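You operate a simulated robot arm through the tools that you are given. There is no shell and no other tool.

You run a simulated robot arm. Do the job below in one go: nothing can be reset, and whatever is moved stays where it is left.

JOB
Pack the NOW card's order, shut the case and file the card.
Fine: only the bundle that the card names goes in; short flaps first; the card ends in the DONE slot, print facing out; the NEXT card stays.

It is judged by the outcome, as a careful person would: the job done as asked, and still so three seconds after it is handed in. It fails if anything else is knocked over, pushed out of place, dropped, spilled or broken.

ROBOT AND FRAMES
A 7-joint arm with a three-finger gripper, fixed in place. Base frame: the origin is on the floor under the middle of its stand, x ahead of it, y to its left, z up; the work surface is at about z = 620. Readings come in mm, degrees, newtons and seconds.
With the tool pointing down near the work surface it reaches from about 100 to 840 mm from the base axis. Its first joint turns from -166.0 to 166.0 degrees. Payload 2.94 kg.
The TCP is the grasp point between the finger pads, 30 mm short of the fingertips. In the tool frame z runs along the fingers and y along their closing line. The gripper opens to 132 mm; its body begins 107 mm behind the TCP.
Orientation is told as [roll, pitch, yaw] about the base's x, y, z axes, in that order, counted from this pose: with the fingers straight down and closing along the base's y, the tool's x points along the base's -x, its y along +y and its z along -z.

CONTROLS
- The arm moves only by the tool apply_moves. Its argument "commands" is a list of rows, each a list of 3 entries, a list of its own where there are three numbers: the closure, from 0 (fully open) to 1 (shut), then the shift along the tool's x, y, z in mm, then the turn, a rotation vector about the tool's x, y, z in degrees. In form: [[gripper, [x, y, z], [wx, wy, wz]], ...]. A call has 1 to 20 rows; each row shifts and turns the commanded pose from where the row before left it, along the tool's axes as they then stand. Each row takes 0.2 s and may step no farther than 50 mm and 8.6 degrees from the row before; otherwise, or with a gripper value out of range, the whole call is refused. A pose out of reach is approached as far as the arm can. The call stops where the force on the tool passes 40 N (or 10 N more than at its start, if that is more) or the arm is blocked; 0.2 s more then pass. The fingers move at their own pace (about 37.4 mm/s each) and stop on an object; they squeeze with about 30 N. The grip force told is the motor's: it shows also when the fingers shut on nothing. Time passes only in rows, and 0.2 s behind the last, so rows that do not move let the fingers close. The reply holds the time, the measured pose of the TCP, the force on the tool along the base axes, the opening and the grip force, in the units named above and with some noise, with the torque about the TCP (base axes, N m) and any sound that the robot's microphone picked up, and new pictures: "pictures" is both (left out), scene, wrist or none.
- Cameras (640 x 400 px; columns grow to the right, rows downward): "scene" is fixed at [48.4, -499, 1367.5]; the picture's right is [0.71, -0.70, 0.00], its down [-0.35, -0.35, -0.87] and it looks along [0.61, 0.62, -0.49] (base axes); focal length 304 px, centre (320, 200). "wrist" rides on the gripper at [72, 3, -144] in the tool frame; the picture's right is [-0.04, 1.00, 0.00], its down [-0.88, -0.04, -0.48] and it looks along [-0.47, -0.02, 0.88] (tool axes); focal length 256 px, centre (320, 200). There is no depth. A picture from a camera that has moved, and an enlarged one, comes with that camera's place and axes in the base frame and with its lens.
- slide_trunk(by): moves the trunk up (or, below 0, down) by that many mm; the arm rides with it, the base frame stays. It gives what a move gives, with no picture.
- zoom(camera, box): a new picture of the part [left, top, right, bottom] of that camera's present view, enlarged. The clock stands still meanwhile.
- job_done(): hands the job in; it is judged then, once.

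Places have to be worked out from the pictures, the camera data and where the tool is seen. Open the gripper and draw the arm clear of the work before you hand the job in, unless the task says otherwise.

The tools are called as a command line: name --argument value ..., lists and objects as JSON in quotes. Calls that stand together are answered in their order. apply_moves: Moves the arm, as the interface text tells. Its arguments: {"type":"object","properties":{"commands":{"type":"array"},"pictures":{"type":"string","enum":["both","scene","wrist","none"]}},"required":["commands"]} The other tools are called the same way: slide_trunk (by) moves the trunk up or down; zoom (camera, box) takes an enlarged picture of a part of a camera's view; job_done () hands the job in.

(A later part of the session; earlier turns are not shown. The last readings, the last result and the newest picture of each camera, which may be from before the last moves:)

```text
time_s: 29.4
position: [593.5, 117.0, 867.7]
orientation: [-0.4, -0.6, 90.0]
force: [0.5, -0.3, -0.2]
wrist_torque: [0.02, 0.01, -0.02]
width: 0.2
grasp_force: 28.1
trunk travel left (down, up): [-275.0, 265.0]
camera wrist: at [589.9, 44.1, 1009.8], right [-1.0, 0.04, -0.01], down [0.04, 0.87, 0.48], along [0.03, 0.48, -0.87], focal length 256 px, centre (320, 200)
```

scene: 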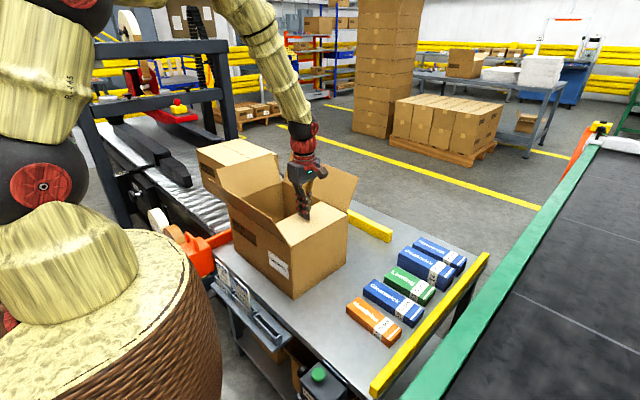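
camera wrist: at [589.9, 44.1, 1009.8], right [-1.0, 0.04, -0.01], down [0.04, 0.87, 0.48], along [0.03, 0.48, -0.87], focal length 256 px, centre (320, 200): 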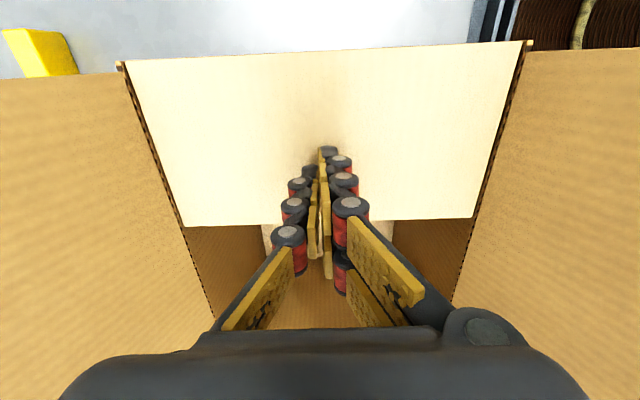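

The flap is nearly flat. I'll press it slightly past level, then rise straight up to see whether it stays.

apply_moves --commands '[[1, [0, 0, 5], [0, 0, 0]], [1, [0, 0, 5], [0, 0, 0]], [1, [0, 0, 0], [0, 0, 0]], [1, [0, 0, 0], [0, 0, 0]], [1, [0, 0, -10], [0, 0, 0]], [1, [0, 0, -20], [0, 0, 0]], [1, [0, 0, -30], [0, 0, 0]], [1, [0, 0, -40], [0, 0, 0]], [1, [0, 0, -40], [0, 0, 0]], [1, [0, 0, 0], [0, 0, 0]]]' --pictures "both"

```text
time_s: 31.6
position: [591.2, 116.5, 998.4]
orientation: [-0.4, -0.5, 89.9]
force: [0.8, 0.1, 0.4]
wrist_torque: [0.01, -0.04, 0.01]
width: 0.2
grasp_force: 28.4
trunk travel left (down, up): [-275.0, 265.0]
camera wrist: at [587.7, 42.2, 1139.1], right [-1.0, 0.04, -0.01], down [0.04, 0.87, 0.48], along [0.03, 0.48, -0.87], focal length 256 px, centre (320, 200)
```

scene: 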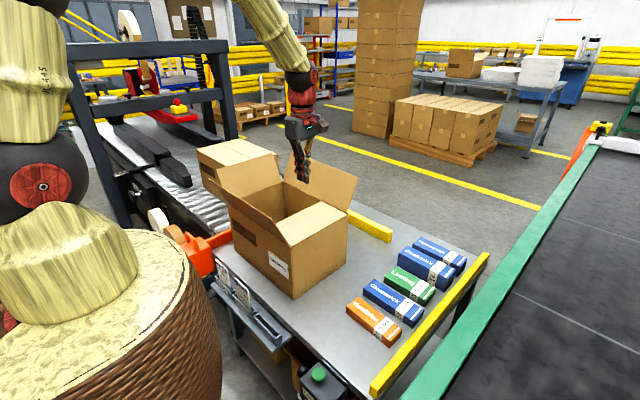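
wrist: 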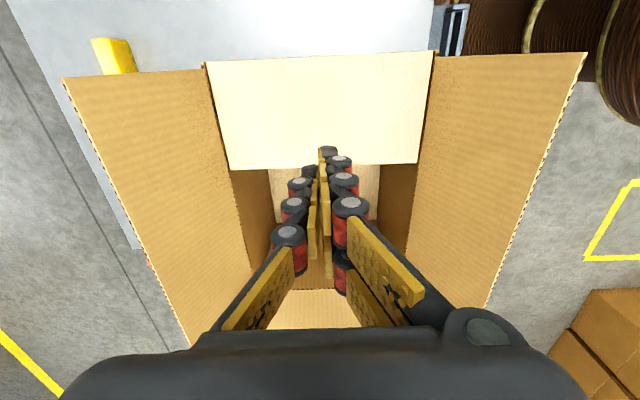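

The short flap stays folded flat at the y = 40 end. Next I'll go up and over to the outside of the opposite short flap (y = 383 end, edge at about y 436).

apply_moves --commands '[[1, [0, 0, -26], [-0.4, 0.6, 0]], [1, [0, 0, -26], [0, 0, 0]], [1, [-43.2, 0, 0], [0, 0, 0]], [1, [-43.2, 0, 0], [0, 0, 0]], [1, [-43.2, 0, 0], [0, 0, 0]], [1, [-43.2, 0, 0], [0, 0, 0]], [1, [-43.2, 0, 0], [0, 0, 0]], [1, [-43.2, 0, 0], [0, 0, 0]], [1, [-43.2, 0, 0], [0, 0, 0]], [1, [-43.2, 0, 0], [0, 0, 0]], [1, [-43.2, 0, 0], [0, 0, 0]], [1, [0, 0, 0], [0, 0, 0]]]' --pictures "both"

```text
time_s: 34.2
position: [591.3, 504.9, 1049.4]
orientation: [0.1, 0.0, 90.0]
force: [0.3, -0.1, -0.5]
wrist_torque: [0.0, -0.04, 0.01]
width: 0.1
grasp_force: 28.5
trunk travel left (down, up): [-275.0, 265.0]
camera wrist: at [589.6, 433.3, 1192.9], right [-1.0, 0.04, 0.0], down [0.04, 0.88, 0.47], along [0.02, 0.47, -0.88], focal length 256 px, centre (320, 200)
```

scene: 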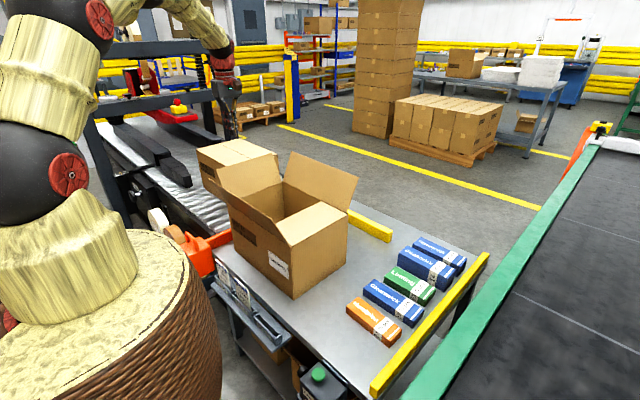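
wrist: 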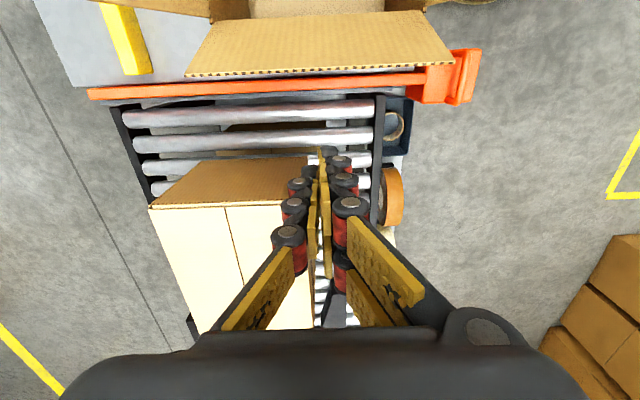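

Flap edge confirmed at y about 439. I'll lower to tip height z about 934 outside it and sweep in the -y direction past vertical.

apply_moves --commands '[[1, [0, 0, 43], [0, 0, 0]], [1, [0, 0, 42], [0, 0, 0]], [1, [0, 0, 0], [0, 0, 0]], [1, [16.5, 0, 0], [0, 0, 0]], [1, [16.5, 0, 0], [0, 0, 0]], [1, [16.5, 0, 0], [0, 0, 0]], [1, [16.5, 0, 0], [0, 0, 0]], [1, [16.5, 0, 0], [0, 0, 0]], [1, [16.5, 0, 0], [0, 0, 0]], [1, [13, 0, 1.5], [0, 0, 0]], [1, [13, 0, 1.5], [0, 0, 0]], [1, [12, 0, 5], [0, 0, 0]], [1, [12, 0, 5], [0, 0, 0]]]' --pictures "both"

```text
time_s: 37.0
position: [590.8, 355.2, 953.2]
orientation: [0.0, 0.0, 90.0]
force: [0.8, -0.8, -0.1]
wrist_torque: [0.02, 0.0, -0.01]
width: 0.0
grasp_force: 28.5
trunk travel left (down, up): [-275.0, 265.0]
camera wrist: at [587.8, 282.0, 1094.8], right [-1.0, 0.04, 0.0], down [0.04, 0.88, 0.48], along [0.02, 0.47, -0.88], focal length 256 px, centre (320, 200)
```

scene: 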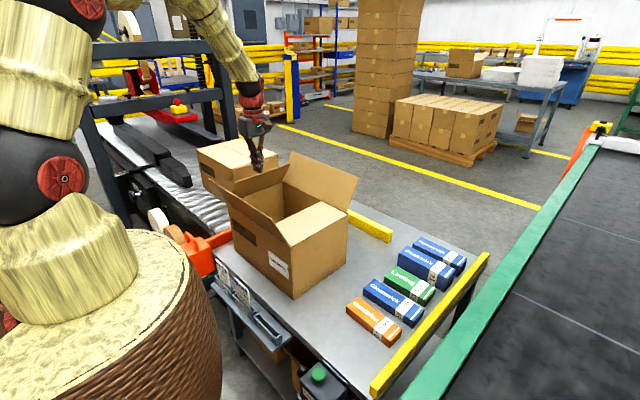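
wrist: 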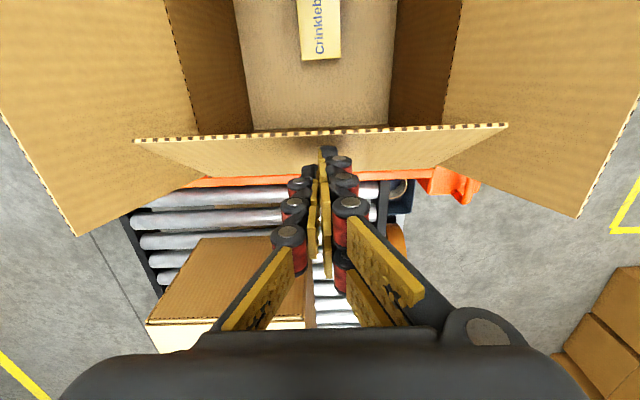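

The second short flap is past vertical and leaning inward. I'll continue the arc down to flat, press lightly, and rise.

apply_moves --commands '[[1, [10.5, 0, 8], [0, 0, 0]], [1, [10.5, 0, 8], [0, 0, 0]], [1, [8, 0, 10.5], [0, 0, 0]], [1, [8, 0, 10.5], [0, 0, 0]], [1, [5, 0, 12], [0, 0, 0]], [1, [5, 0, 12], [0, 0, 0]], [1, [1.5, 0, 11.5], [0, 0, 0]], [1, [1.5, 0, 11.5], [0, 0, 0]], [1, [0, 0, 5], [0, 0, 0]], [1, [0, 0, 5], [0, 0, 0]], [1, [0, 0, 0], [0, 0, 0]], [1, [0, 0, 0], [0, 0, 0]], [1, [0, 0, -10], [0, 0, 0]], [1, [0, 0, -20], [0, 0, 0]], [1, [0, 0, -40], [0, 0, 0]], [1, [0, 0, -45], [0, 0, 0]], [1, [0, 0, -45], [0, 0, 0]], [1, [0, 0, -45], [0, 0, 0]], [1, [0, 0, 0], [0, 0, 0]]]' --pictures "both"

```text
time_s: 41.0
position: [591.5, 305.3, 1060.9]
orientation: [-0.1, 0.0, 89.9]
force: [-0.2, 0.3, -0.8]
wrist_torque: [0.01, -0.05, -0.03]
width: 0.1
grasp_force: 28.0
trunk travel left (down, up): [-275.0, 265.0]
camera wrist: at [589.7, 232.3, 1203.0], right [-1.0, 0.04, 0.0], down [0.04, 0.88, 0.47], along [0.02, 0.47, -0.88], focal length 256 px, centre (320, 200)
```

scene: 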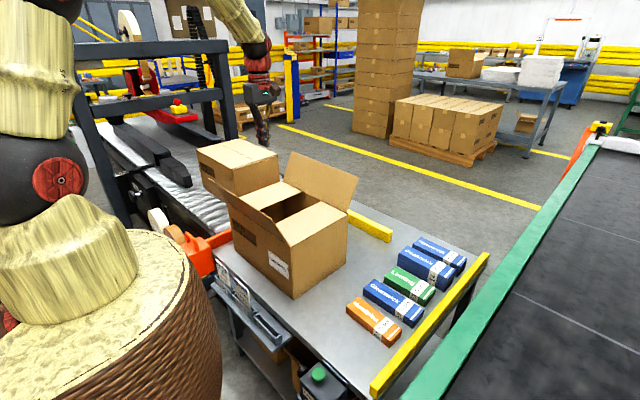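
wrist: 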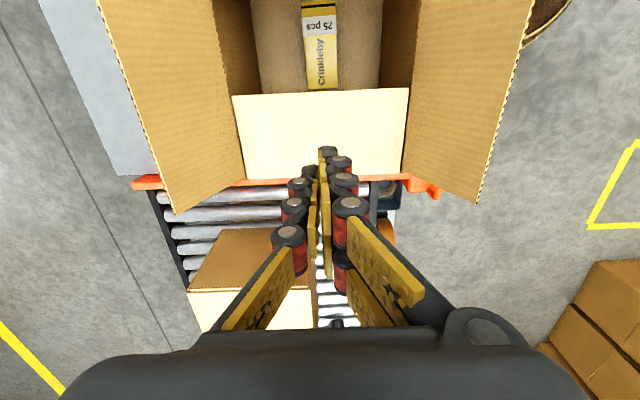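

Both short flaps now lie flat. Next is the far long flap (x = 708, edge about x 767). I'll move over and past it at height, at y about 150 to keep within reach.

apply_moves --commands '[[1, [38.75, 0, 0], [0, 0, 0]], [1, [38.75, 0, 0], [0, 0, 0]], [1, [38.75, 0, 0], [0, 0, 0]], [1, [38.75, 0, 0], [0, 0, 0]], [1, [0, -43, 0], [0, 0, 0]], [1, [0, -43, 0], [0, 0, 0]], [1, [0, -43, 0], [0, 0, 0]], [1, [0, -43, 0], [0, 0, 0]], [1, [0, -43, 0], [0, 0, 0]], [1, [0, 0, 0], [0, 0, 0]], [1, [0, 0, 0], [0, 0, 0]]]' --pictures "both"

```text
time_s: 43.4
position: [803.3, 149.9, 1061.4]
orientation: [0.0, 0.0, 89.9]
force: [0.2, 0.0, 0.4]
wrist_torque: [0.02, 0.0, -0.01]
width: 0.0
grasp_force: 28.7
trunk travel left (down, up): [-275.0, 265.0]
camera wrist: at [801.2, 77.8, 1204.3], right [-1.0, 0.04, 0.0], down [0.04, 0.88, 0.47], along [0.02, 0.47, -0.88], focal length 256 px, centre (320, 200)
```

scene: 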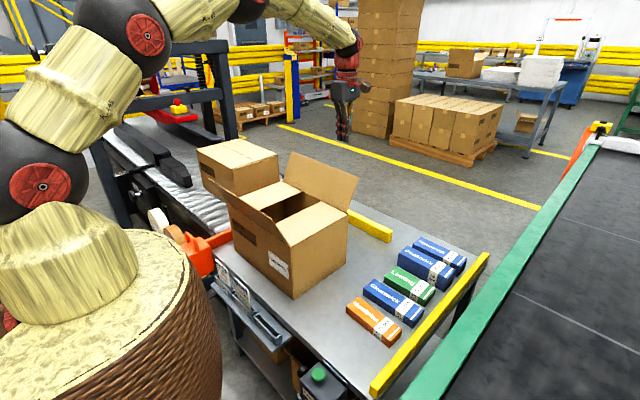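
wrist: 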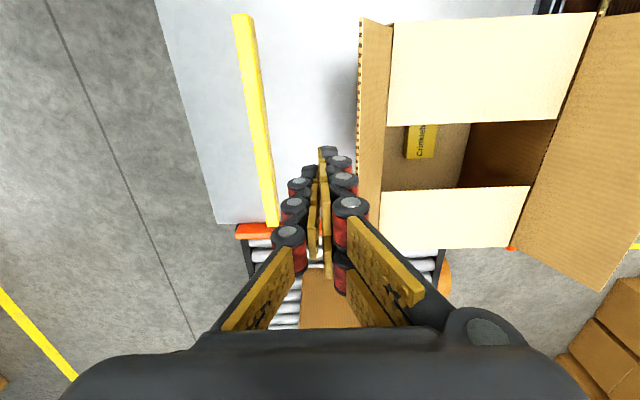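

Reached without trouble, and the flap edge is confirmed at x about 766. I'll lower to tip height z about 934 and sweep the far long flap inward (-x) past vertical.

apply_moves --commands '[[1, [0, 0, 49], [0, 0, 0]], [1, [0, 0, 48], [0, 0, 0]], [1, [0, 0, 0], [0, 0, 0]], [1, [0, 14.8, 0], [0, 0, 0]], [1, [0, 14.8, 0], [0, 0, 0]], [1, [0, 14.8, 0], [0, 0, 0]], [1, [0, 14.8, 0], [0, 0, 0]], [1, [0, 14.8, 0], [0, 0, 0]], [1, [0, 13, 1.5], [0, 0, 0]], [1, [0, 13, 1.5], [0, 0, 0]], [1, [0, 12, 5], [0, 0, 0]], [1, [0, 12, 5], [0, 0, 0]]]' --pictures "both"

```text
time_s: 45.1
position: [748.8, 149.8, 970.1]
orientation: [-0.6, -0.1, 90.0]
force: [-0.4, 0.7, 0.2]
wrist_torque: [-0.01, 0.06, -0.05]
width: 0.0
grasp_force: 29.1
trunk travel left (down, up): [-275.0, 265.0]
stopped in row 8: the force on the tool passed its limit at 44 N (the readings are from after the stop); the commanded pose is now the measured one
camera wrist: at [744.8, 79.2, 1113.3], right [-1.0, 0.04, -0.01], down [0.03, 0.88, 0.48], along [0.03, 0.48, -0.88], focal length 256 px, centre (320, 200)
```

scene: 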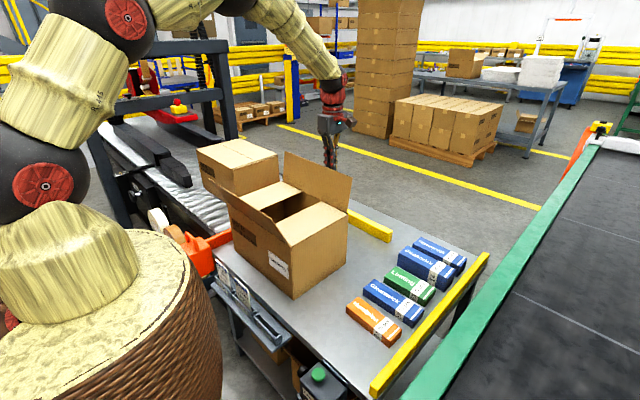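
wrist: 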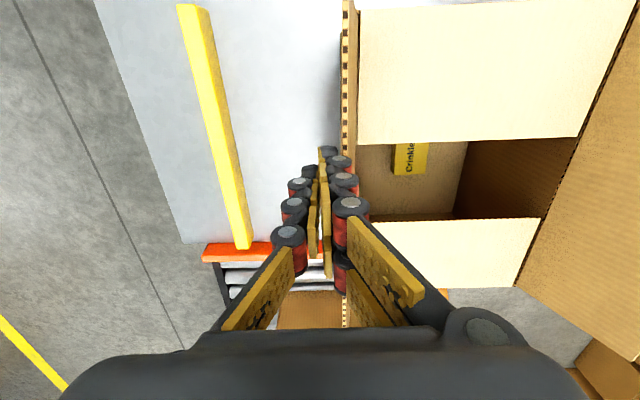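

It stopped because the edge, near vertical, touched the underside of the first knuckle, and contact now reads about zero. I'll raise a few millimetres and keep pushing with the tip nearer the flap edge.

apply_moves --commands '[[1, [0, 4, -3], [-0.6, 0, 0]], [1, [0, 8, -1], [0, 0, 0]], [1, [0, 8, 0], [0, 0, 0]], [1, [0, 8, 0], [0, 0, 0]], [1, [0, 9, 3], [0, 0, 0]], [1, [0, 9.5, 5], [0, 0, 0]], [1, [0, 12.75, 5.5], [0, 0, 0]], [1, [0, 12.75, 5.5], [0, 0, 0]]]' --pictures "both"

```text
time_s: 46.9
position: [675.5, 151.9, 957.1]
orientation: [-0.2, -0.2, 90.0]
force: [0.1, 0.1, -0.9]
wrist_torque: [0.02, 0.0, 0.02]
width: 0.0
grasp_force: 28.5
trunk travel left (down, up): [-275.0, 265.0]
camera wrist: at [673.0, 79.4, 1099.1], right [-1.0, 0.04, 0.0], down [0.04, 0.88, 0.48], along [0.02, 0.48, -0.88], focal length 256 px, centre (320, 200)
```

scene: 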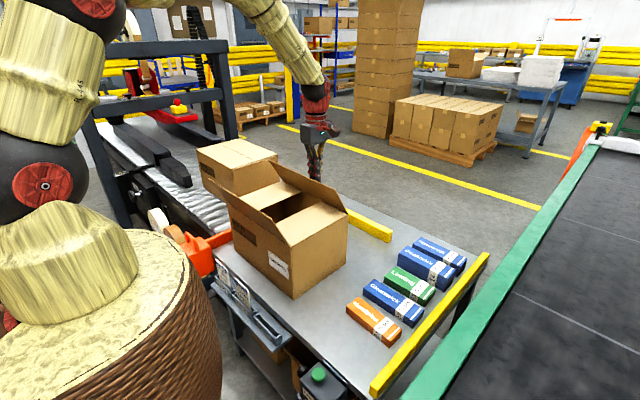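
wrist: 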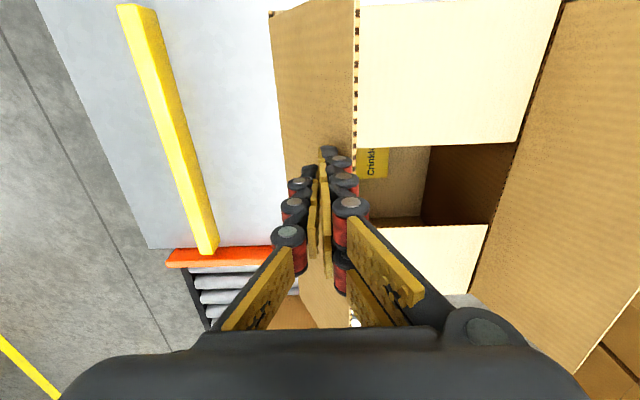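

The far flap is past vertical and leaning in, with no load. I'll continue the arc down onto the short flaps and then rise.

apply_moves --commands '[[1, [0, 12, 9], [0, 0, 0]], [1, [0, 11.5, 10], [0, 0, 0]], [1, [0, 8.5, 10.75], [0, 0, 0]], [1, [0, 8.5, 10.75], [0, 0, 0]], [1, [0, 5, 12.75], [0, 0, 0]], [1, [0, 5, 12.75], [0, 0, 0]], [1, [0, 2, 10.5], [0, 0, 0]], [1, [0, 2, 7.5], [0, 0, 0]], [1, [0, 0, 0], [0, 0, 0]], [1, [0, 0, 0], [0, 0, 0]], [1, [0, 0, -10], [0, 0, 0]], [1, [0, 0, -25], [0, 0, 0]], [1, [0, 0, -45], [0, 0, 0]], [1, [0, 0, -45], [0, 0, 0]], [1, [0, 0, -45], [0, 0, 0]], [1, [0, 0, -25], [0, 0, 0]], [1, [0, 0, 0], [0, 0, 0]]]' --pictures "both"

```text
time_s: 50.5
position: [620.3, 148.9, 1067.0]
orientation: [-0.3, -0.2, 90.0]
force: [0.3, -0.3, -0.9]
wrist_torque: [-0.01, 0.0, -0.04]
width: 0.1
grasp_force: 28.0
trunk travel left (down, up): [-275.0, 265.0]
camera wrist: at [618.9, 76.9, 1209.0], right [-1.0, 0.04, 0.0], down [0.04, 0.88, 0.48], along [0.02, 0.48, -0.88], focal length 256 px, centre (320, 200)
```

scene: 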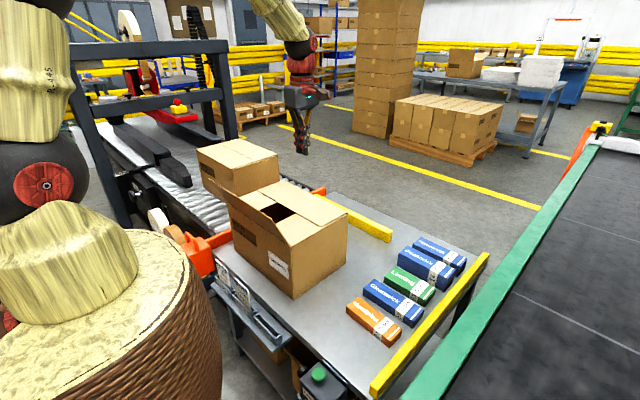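
wrist: 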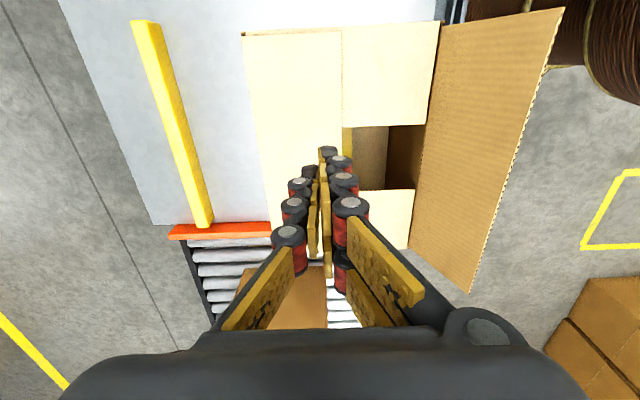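

The far flap is down and staying. Last is the near long flap (hinge x about 470, edge about x 412). I'll cross above it to its outer side at (360, 212).

apply_moves --commands '[[1, [-10.5, 43.3, 0], [-0.2, 0.2, 0]], [1, [-10.5, 43.3, 0], [0, 0, 0]], [1, [-10.5, 43.3, 0], [0, 0, 0]], [1, [-10.5, 43.3, 0], [0, 0, 0]], [1, [-10.5, 43.3, 0], [0, 0, 0]], [1, [-10.5, 43.3, 0], [0, 0, 0]], [1, [0, 0, 0], [0, 0, 0]]]' --pictures "both"

```text
time_s: 52.1
position: [358.8, 212.0, 1068.6]
orientation: [0.0, 0.1, 90.0]
force: [0.1, 1.0, 0.5]
wrist_torque: [0.01, -0.02, -0.02]
width: 0.1
grasp_force: 28.6
trunk travel left (down, up): [-275.0, 265.0]
camera wrist: at [357.2, 139.2, 1211.3], right [-1.0, 0.04, 0.0], down [0.04, 0.88, 0.47], along [0.02, 0.47, -0.88], focal length 256 px, centre (320, 200)
```

scene: 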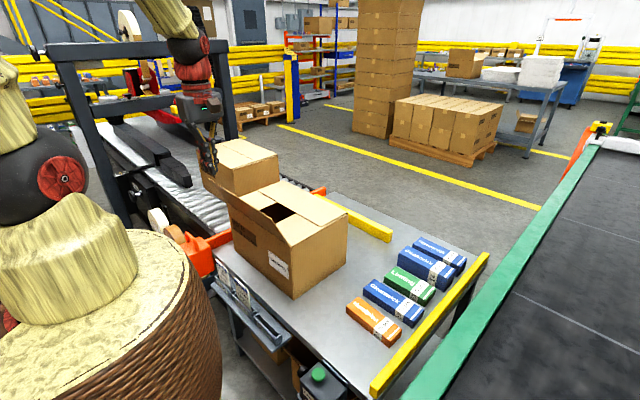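
wrist: 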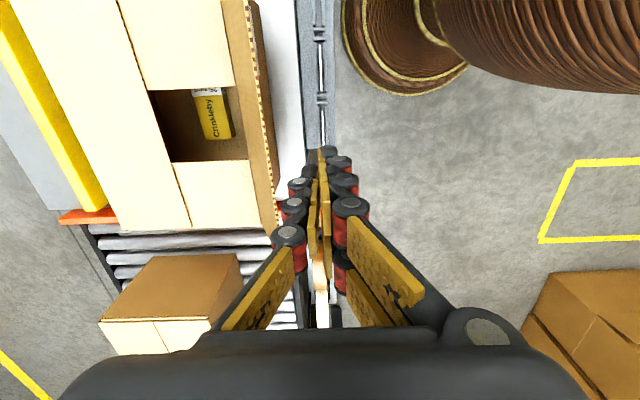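

Near flap edge measures x about 411. I'll lower to tip height about 935 and sweep it inward (+x), rising slightly as it nears vertical.

apply_moves --commands '[[1, [0, 0, 49], [0, 0, 0]], [1, [0, 0, 49], [0, 0, 0]], [1, [0, 0, 4], [0, 0, 0]], [1, [0, -13, 0], [0, 0, 0]], [1, [0, -13, 0], [0, 0, 0]], [1, [0, -11, 0], [0, 0, 0]], [1, [0, -11, -2], [0, 0, 0]], [1, [0, -11, -2], [0, 0, 0]], [1, [0, -11, -2], [0, 0, 0]], [1, [0, -12, -2], [0, 0, 0]], [1, [0, -12, -1], [0, 0, 0]], [1, [0, -9, 1], [0, 0, 0]], [1, [0, -9, 3], [0, 0, 0]], [1, [0, -10, 4], [0, 0, 0]], [1, [0, -12.75, 5.5], [0, 0, 0]], [1, [0, -12.75, 5.5], [0, 0, 0]]]' --pictures "both"

```text
time_s: 55.5
position: [506.9, 214.3, 956.4]
orientation: [-0.1, 0.1, 90.0]
force: [0.4, -0.7, -0.3]
wrist_torque: [-0.04, 0.0, 0.0]
width: 0.0
grasp_force: 28.1
trunk travel left (down, up): [-275.0, 265.0]
camera wrist: at [505.8, 143.2, 1099.1], right [-1.0, 0.04, 0.0], down [0.04, 0.88, 0.47], along [0.02, 0.47, -0.88], focal length 256 px, centre (320, 200)
```

scene: 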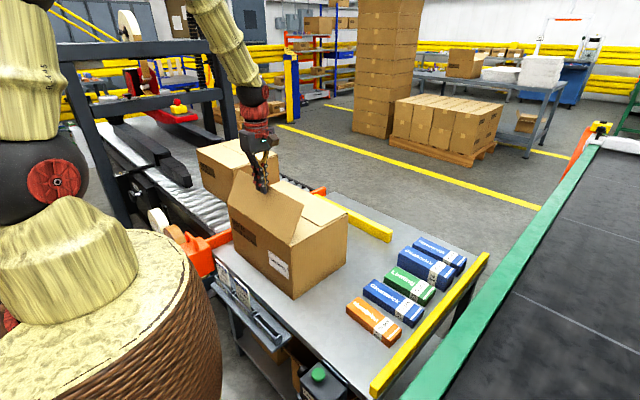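
wrist: 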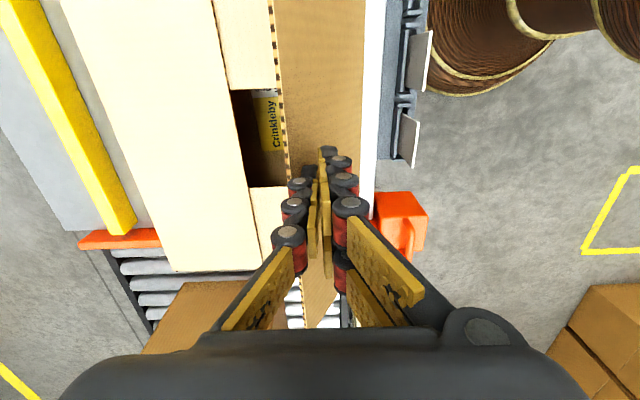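

The near flap is over centre. I'll continue the arc down to flat and rise.

apply_moves --commands '[[1, [0, -10.5, 9.5], [0, 0, 0]], [1, [0, -10.5, 9.5], [0, 0, 0]], [1, [0, -8.5, 10.75], [0, 0, 0]], [1, [0, -8.5, 10.75], [0, 0, 0]], [1, [0, -5.25, 12.75], [0, 0, 0]], [1, [0, -5.25, 12.75], [0, 0, 0]], [1, [0, -1.75, 10], [0, 0, 0]], [1, [0, -1.75, 9], [0, 0, 0]], [1, [0, 0, 0], [0, 0, 0]], [1, [0, 0, 0], [0, 0, 0]]]' --pictures "both"

```text
time_s: 57.7
position: [559.9, 213.2, 871.3]
orientation: [0.0, 0.1, 90.0]
force: [0.9, -0.3, -0.2]
wrist_torque: [0.01, 0.03, 0.02]
width: 0.1
grasp_force: 28.2
trunk travel left (down, up): [-275.0, 265.0]
camera wrist: at [558.3, 141.7, 1013.4], right [-1.0, 0.04, 0.0], down [0.04, 0.88, 0.47], along [0.02, 0.47, -0.88], focal length 256 px, centre (320, 200)
```

scene: 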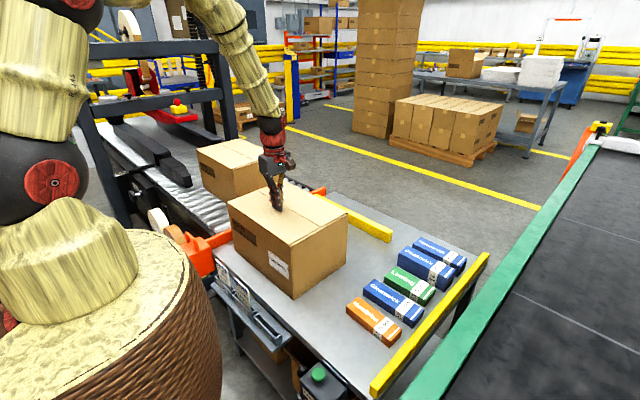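
wrist: 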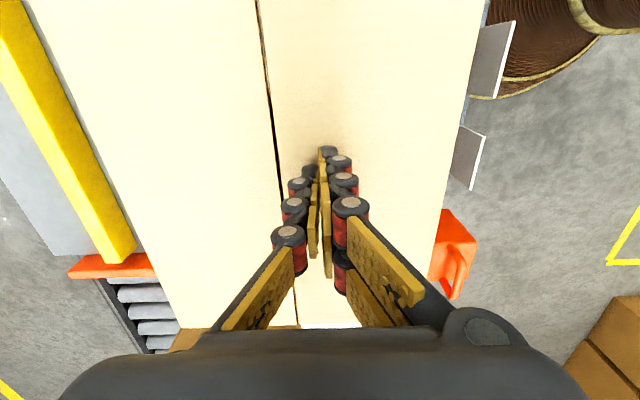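

All four flaps look shut. I'll press down gently on the near flap and then rise to inspect the seam.

apply_moves --commands '[[1, [0, 0, 2], [0, 0, 0]], [1, [0, 0, 2], [0, 0, 0]], [1, [0, 0, 0], [0, 0, 0]], [1, [0, 0, -10], [0, 0, 0]], [1, [0, 0, -25], [0, 0, 0]], [1, [0, 0, -45], [0, 0, 0]], [1, [0, 0, -45], [0, 0, 0]], [1, [0, 0, -45], [0, 0, 0]], [1, [0, 0, -45], [0, 0, 0]], [1, [0, 0, 0], [0, 0, 0]]]' --pictures "both"

zoom --camera "scene" --box '[190, 150, 370, 310]'

```text
time_s: 59.9
position: [561.4, 211.0, 1084.8]
orientation: [0.0, 0.1, 90.0]
force: [-0.9, 0.2, 0.0]
wrist_torque: [0.03, -0.01, 0.01]
width: 0.1
grasp_force: 28.5
trunk travel left (down, up): [-275.0, 265.0]
camera wrist: at [559.5, 138.8, 1226.7], right [-1.0, 0.04, 0.0], down [0.04, 0.88, 0.47], along [0.02, 0.47, -0.88], focal length 256 px, centre (320, 200)
```

scene: 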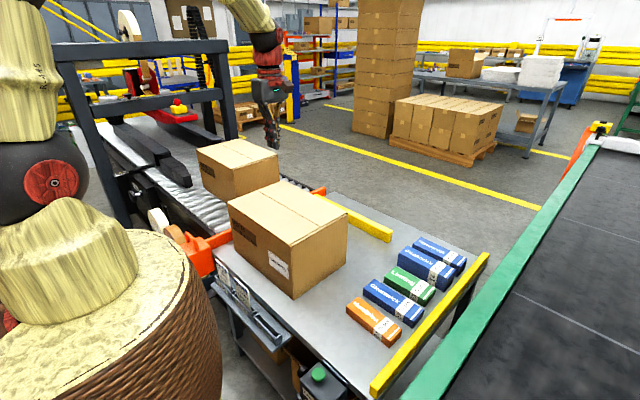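
wrist: 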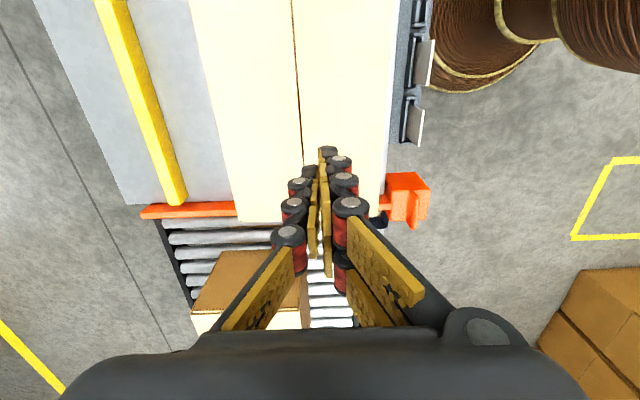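

```text
2.50 times, centred on (280, 230) of scene
camera zoom: at [48.4, -499.0, 1367.5], right [0.71, -0.7, 0.0], down [-0.35, -0.35, -0.87], along [0.61, 0.62, -0.49], focal length 761 px, centre (420, 125)
```

zoom: 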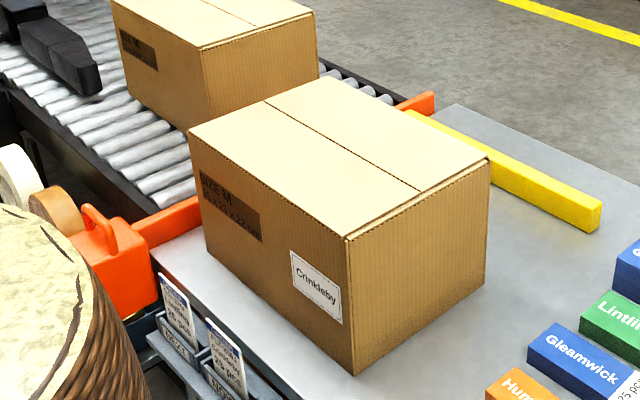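

The case is shut neatly, like the finished case on the conveyor. Now the card: I'll move above the card rack to measure it from nearly overhead.

apply_moves --commands '[[1, [4.4, 40.2, 0], [0, 0, 0]], [1, [4.4, 40.2, 0], [0, 0, 0]], [1, [4.4, 40.2, 0], [0, 0, 0]], [1, [4.4, 40.2, 0], [0, 0, 0]], [1, [4.4, 40.2, 0], [0, 0, 0]], [0.8, [0, 0, 49], [0, 0, 0]], [0.8, [0, 0, 49], [0, 0, 0]], [0.8, [0, 0, 49], [0, 0, 0]], [0.8, [0, 0, 49], [0, 0, 0]], [0.8, [0, 0, 0], [0, 0, 0]]]' --pictures "both"

zoom --camera "wrist" --box '[220, 0, 420, 200]'

```text
time_s: 62.1
position: [360.6, 191.4, 887.2]
orientation: [-0.1, 0.1, 90.0]
force: [0.1, 0.5, 0.0]
wrist_torque: [-0.03, 0.0, 0.01]
width: 26.2
grasp_force: 0.0
trunk travel left (down, up): [-275.0, 265.0]
camera wrist: at [359.6, 119.1, 1030.4], right [-1.0, 0.04, 0.0], down [0.04, 0.88, 0.47], along [0.02, 0.47, -0.88], focal length 256 px, centre (320, 200)
```

scene: 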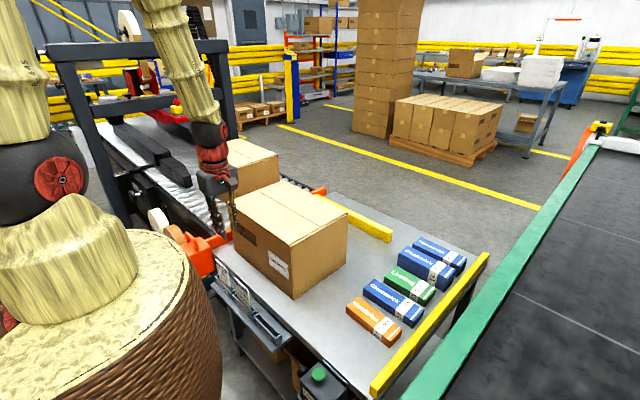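
wrist: 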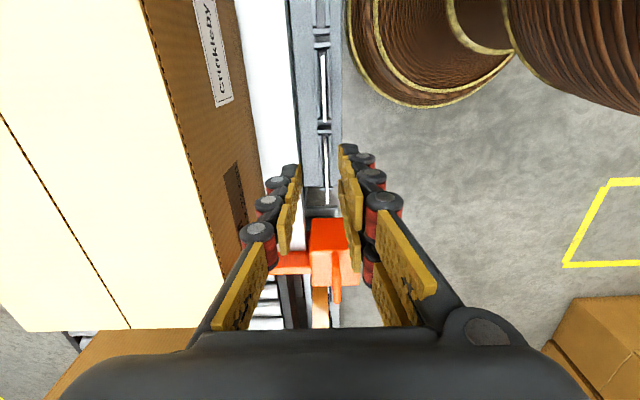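

```text
2.00 times, centred on (320, 100) of wrist
camera zoom: at [359.6, 119.1, 1030.4], right [-1.0, 0.04, 0.0], down [0.04, 0.88, 0.47], along [0.02, 0.47, -0.88], focal length 512 px, centre (320, 400)
```

zoom: 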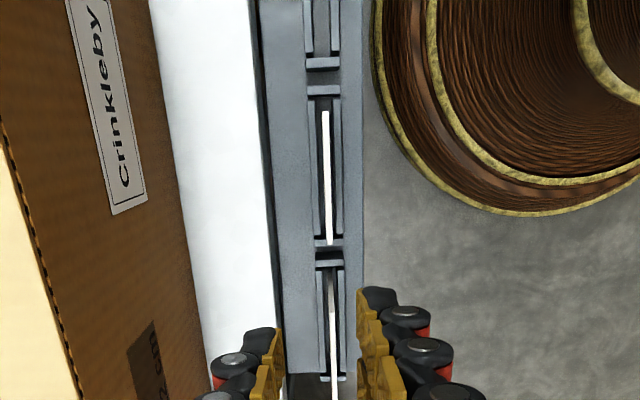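

Seen from above, the NOW card stands at x about 356, y about 111–187, top z about 691. NEXT sits 119 mm further along at y about 268, so DONE should be centred near y 30. I'll move to view the DONE slot from above.

apply_moves --commands '[[0.8, [40, 0, 0], [0, 0, 0]], [0.8, [40, 0, 0], [0, 0, 0]], [0.8, [40, 0, 0], [0, 0, 0]], [0.8, [0, 0, 43], [0, 0, 0]], [0.8, [0, 0, 43], [0, 0, 0]], [0.8, [0, 0, 43], [0, 0, 0]], [0.8, [0, 0, 0], [0, 0, 0]]]' --pictures "both"

zoom --camera "wrist" --box '[240, 0, 400, 200]'

zoom --camera "scene" --box '[205, 250, 305, 360]'

```text
time_s: 63.7
position: [362.7, 71.4, 755.1]
orientation: [0.0, 0.1, 89.9]
force: [0.2, 0.3, -0.3]
wrist_torque: [-0.02, 0.03, -0.03]
width: 26.4
grasp_force: 0.1
trunk travel left (down, up): [-275.0, 265.0]
camera wrist: at [361.1, 0.1, 898.1], right [-1.0, 0.04, 0.0], down [0.04, 0.88, 0.47], along [0.02, 0.47, -0.88], focal length 256 px, centre (320, 200)
```

scene: 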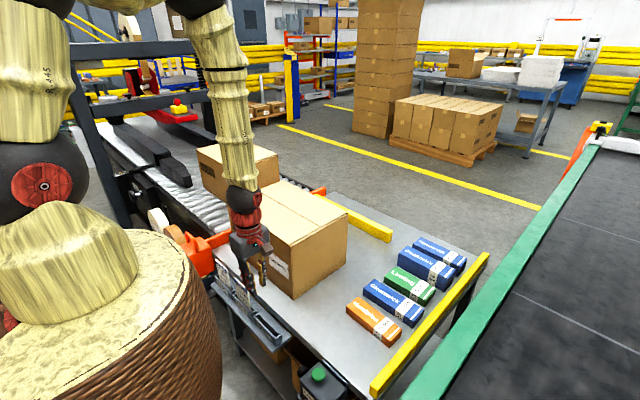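
wrist: 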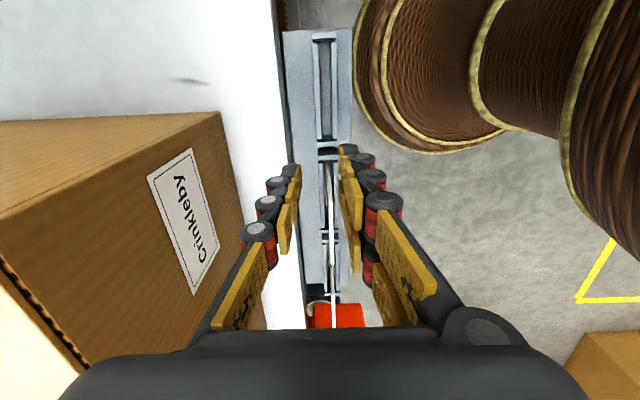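

```text
2.00 times, centred on (320, 100) of wrist
camera zoom: at [361.1, 0.1, 898.1], right [-1.0, 0.04, 0.0], down [0.04, 0.88, 0.47], along [0.02, 0.47, -0.88], focal length 512 px, centre (320, 400)
```

zoom: 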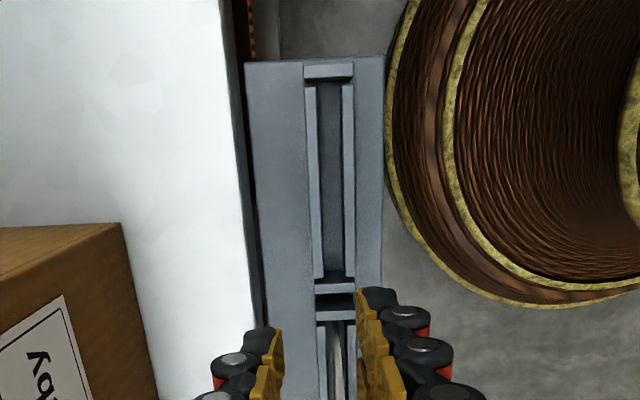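

```text
3.64 times, centred on (255, 305) of scene
camera zoom: at [48.4, -499.0, 1367.5], right [0.71, -0.7, 0.0], down [-0.35, -0.35, -0.87], along [0.61, 0.62, -0.49], focal length 1106 px, centre (556, -182)
```

zoom: 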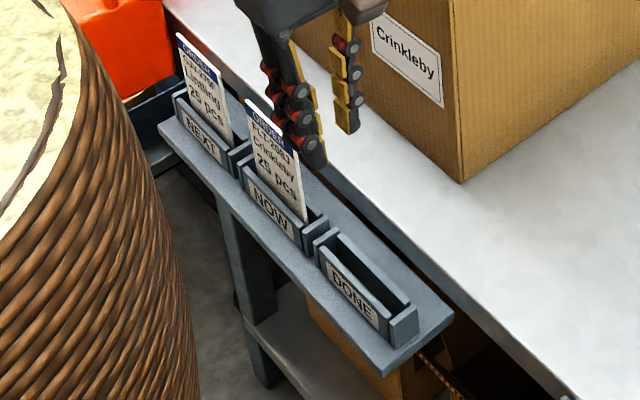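

DONE slot measures about y -19 to 71 (centre 26), x about 356, with a channel about 12 mm wide. The NOW card matches x 356 and is centred at y about 149. I'll place the open fingers above the NOW card and look.

apply_moves --commands '[[0.7, [-26, 2.3, 0], [0, 0, 0]], [0.7, [-26, 2.3, 0], [0, 0, 0]], [0.7, [-25.6, 2.3, 0], [0, 0, 0]], [0.7, [0, 0, 10], [0, 0, 0]], [0.7, [0, 0, 0], [0, 0, 0]]]' --pictures "both"

zoom --camera "wrist" --box '[240, 60, 400, 260]'

zoom --camera "scene" --box '[200, 220, 300, 330]'

```text
time_s: 64.9
position: [353.5, 150.3, 746.4]
orientation: [0.0, 0.1, 90.0]
force: [-0.7, -0.3, -0.7]
wrist_torque: [-0.02, 0.03, 0.01]
width: 39.5
grasp_force: 0.1
trunk travel left (down, up): [-275.0, 265.0]
camera wrist: at [351.8, 77.2, 889.9], right [-1.0, 0.04, 0.0], down [0.04, 0.88, 0.47], along [0.02, 0.47, -0.88], focal length 256 px, centre (320, 200)
```

scene: 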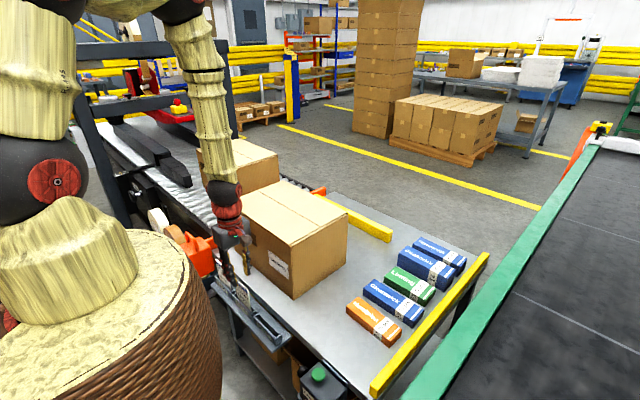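
wrist: 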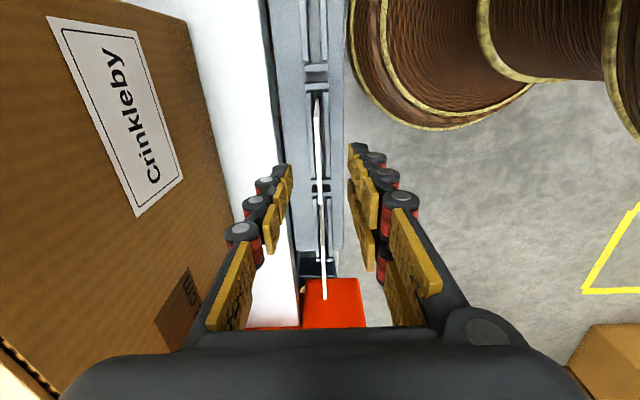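

```text
2.00 times, centred on (320, 160) of wrist
camera zoom: at [351.8, 77.2, 889.9], right [-1.0, 0.04, 0.0], down [0.04, 0.88, 0.47], along [0.02, 0.47, -0.88], focal length 512 px, centre (320, 280)
```

zoom: 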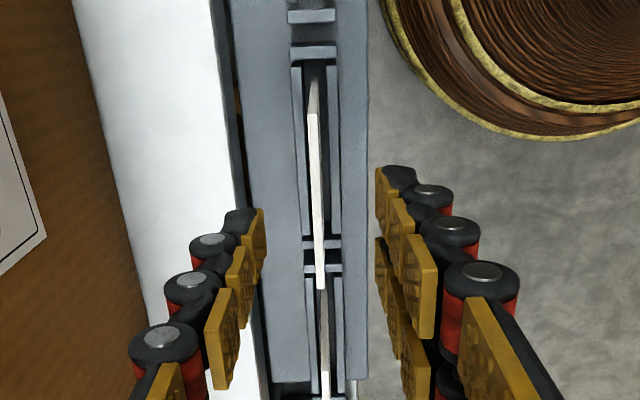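

```text
3.64 times, centred on (250, 275) of scene
camera zoom: at [48.4, -499.0, 1367.5], right [0.71, -0.7, 0.0], down [-0.35, -0.35, -0.87], along [0.61, 0.62, -0.49], focal length 1106 px, centre (574, -73)
```

zoom: 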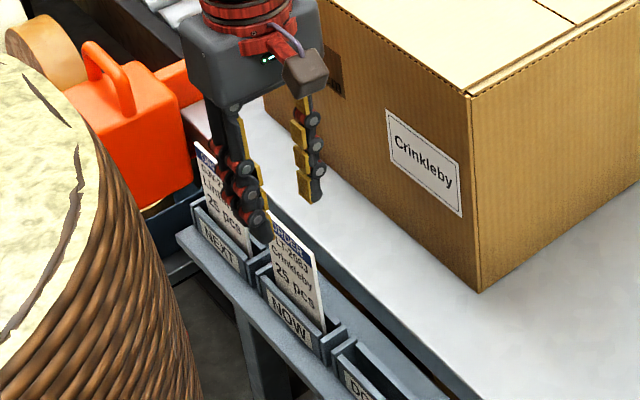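

The card is between the fingers, and TCP needs about 1.5 mm more in +x to centre on it. I'll lower so the fingertips overlap the card by about 45 mm while staying above the slot rim.

apply_moves --commands '[[0.7, [0, -1.5, 0], [0, 0, 0]], [0.7, [0, 0, 25], [0, 0, 0]], [0.7, [0, 0, 25], [0, 0, 0]], [0.7, [0, 0, 23], [0, 0, 0]], [0.7, [0, 0, 0], [0, 0, 0]]]' --pictures "both"

zoom --camera "wrist" --box '[240, 60, 400, 260]'

zoom --camera "scene" --box '[200, 220, 300, 330]'

```text
time_s: 66.1
position: [357.3, 147.7, 676.5]
orientation: [0.0, 0.1, 89.9]
force: [0.3, -0.1, 0.1]
wrist_torque: [0.0, 0.01, -0.04]
width: 39.9
grasp_force: 0.1
trunk travel left (down, up): [-275.0, 265.0]
camera wrist: at [354.7, 77.0, 818.7], right [-1.0, 0.04, 0.0], down [0.04, 0.88, 0.47], along [0.02, 0.47, -0.88], focal length 256 px, centre (320, 200)
```

scene: 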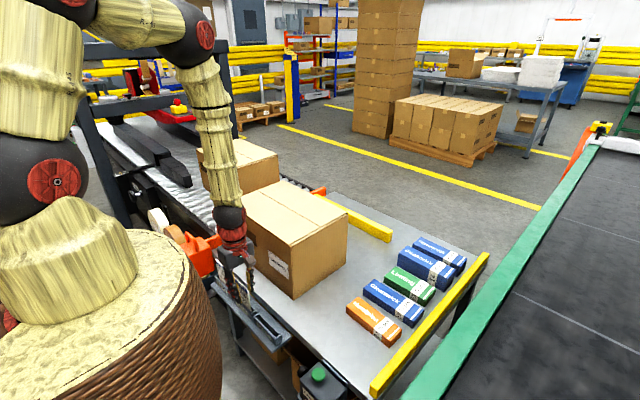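
wrist: 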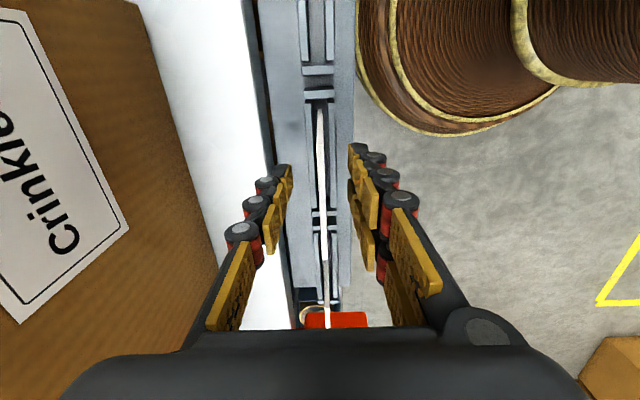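

```text
2.00 times, centred on (320, 160) of wrist
camera zoom: at [354.7, 77.0, 818.7], right [-1.0, 0.04, 0.0], down [0.04, 0.88, 0.47], along [0.02, 0.47, -0.88], focal length 512 px, centre (320, 280)
```

zoom: 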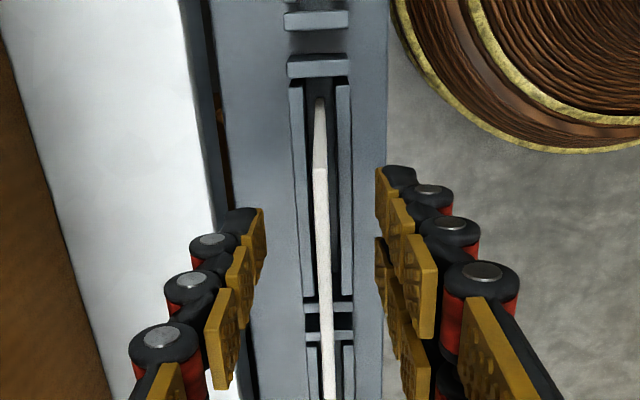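

```text
3.64 times, centred on (250, 275) of scene
camera zoom: at [48.4, -499.0, 1367.5], right [0.71, -0.7, 0.0], down [-0.35, -0.35, -0.87], along [0.61, 0.62, -0.49], focal length 1106 px, centre (574, -73)
```

zoom: 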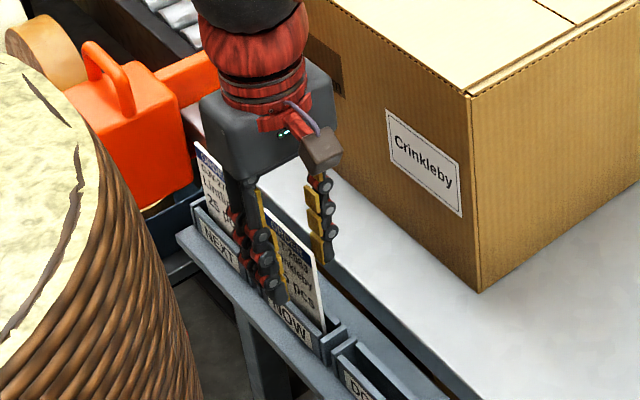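

The card is centred between the fingers, so I'll pinch it.

apply_moves --commands '[[0.8, [0, 0, 0], [0, 0, 0]], [0.9, [0, 0, 0], [0, 0, 0]], [1, [0, 0, 0], [0, 0, 0]], [1, [0, 0, 0], [0, 0, 0]], [1, [0, 0, 0], [0, 0, 0]]]' --pictures "both"

zoom --camera "wrist" --box '[240, 60, 400, 260]'

zoom --camera "scene" --box '[200, 220, 300, 330]'

```text
time_s: 67.3
position: [356.3, 148.1, 676.5]
orientation: [0.0, 0.1, 90.0]
force: [-0.6, 0.3, 0.0]
wrist_torque: [-0.02, 0.03, 0.0]
width: 6.0
grasp_force: 29.5
trunk travel left (down, up): [-275.0, 265.0]
camera wrist: at [354.7, 77.0, 818.9], right [-1.0, 0.04, 0.0], down [0.04, 0.88, 0.47], along [0.02, 0.47, -0.88], focal length 256 px, centre (320, 200)
```

scene: 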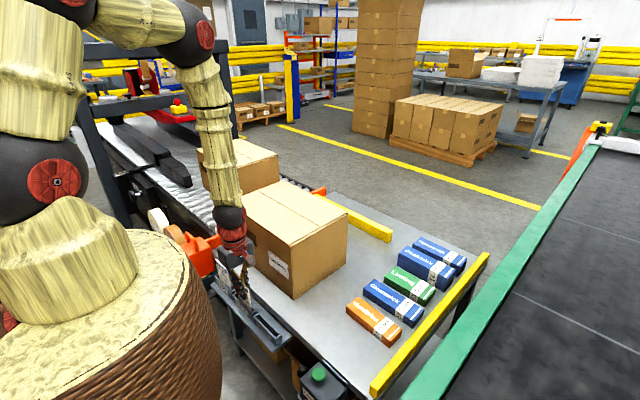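
wrist: 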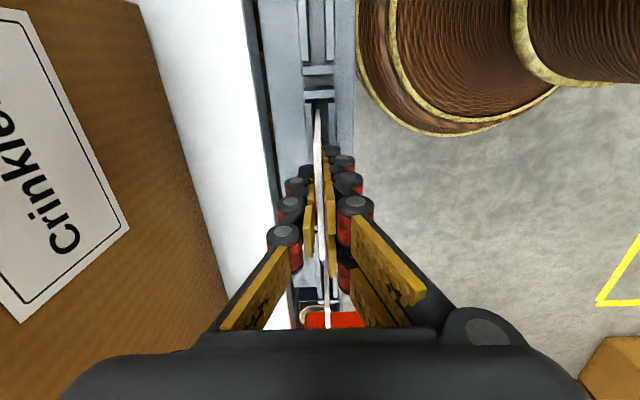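

```text
2.00 times, centred on (320, 160) of wrist
camera zoom: at [354.7, 77.0, 818.9], right [-1.0, 0.04, 0.0], down [0.04, 0.88, 0.47], along [0.02, 0.47, -0.88], focal length 512 px, centre (320, 280)
```

zoom: 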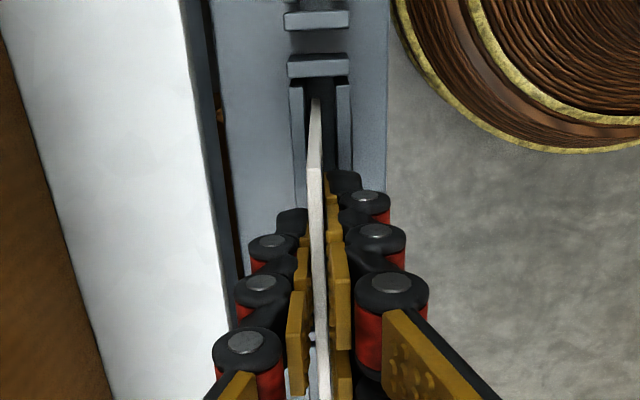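

```text
3.64 times, centred on (250, 275) of scene
camera zoom: at [48.4, -499.0, 1367.5], right [0.71, -0.7, 0.0], down [-0.35, -0.35, -0.87], along [0.61, 0.62, -0.49], focal length 1106 px, centre (574, -73)
```

zoom: 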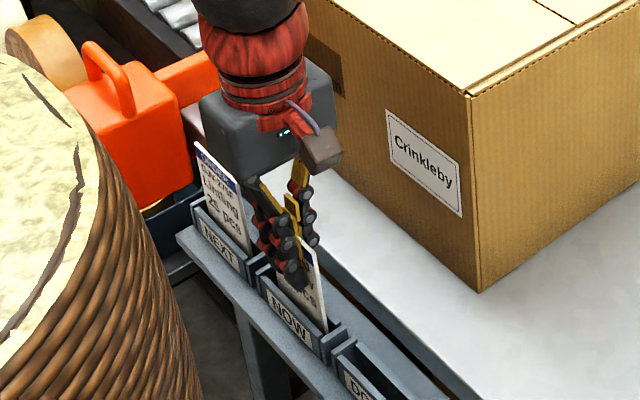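

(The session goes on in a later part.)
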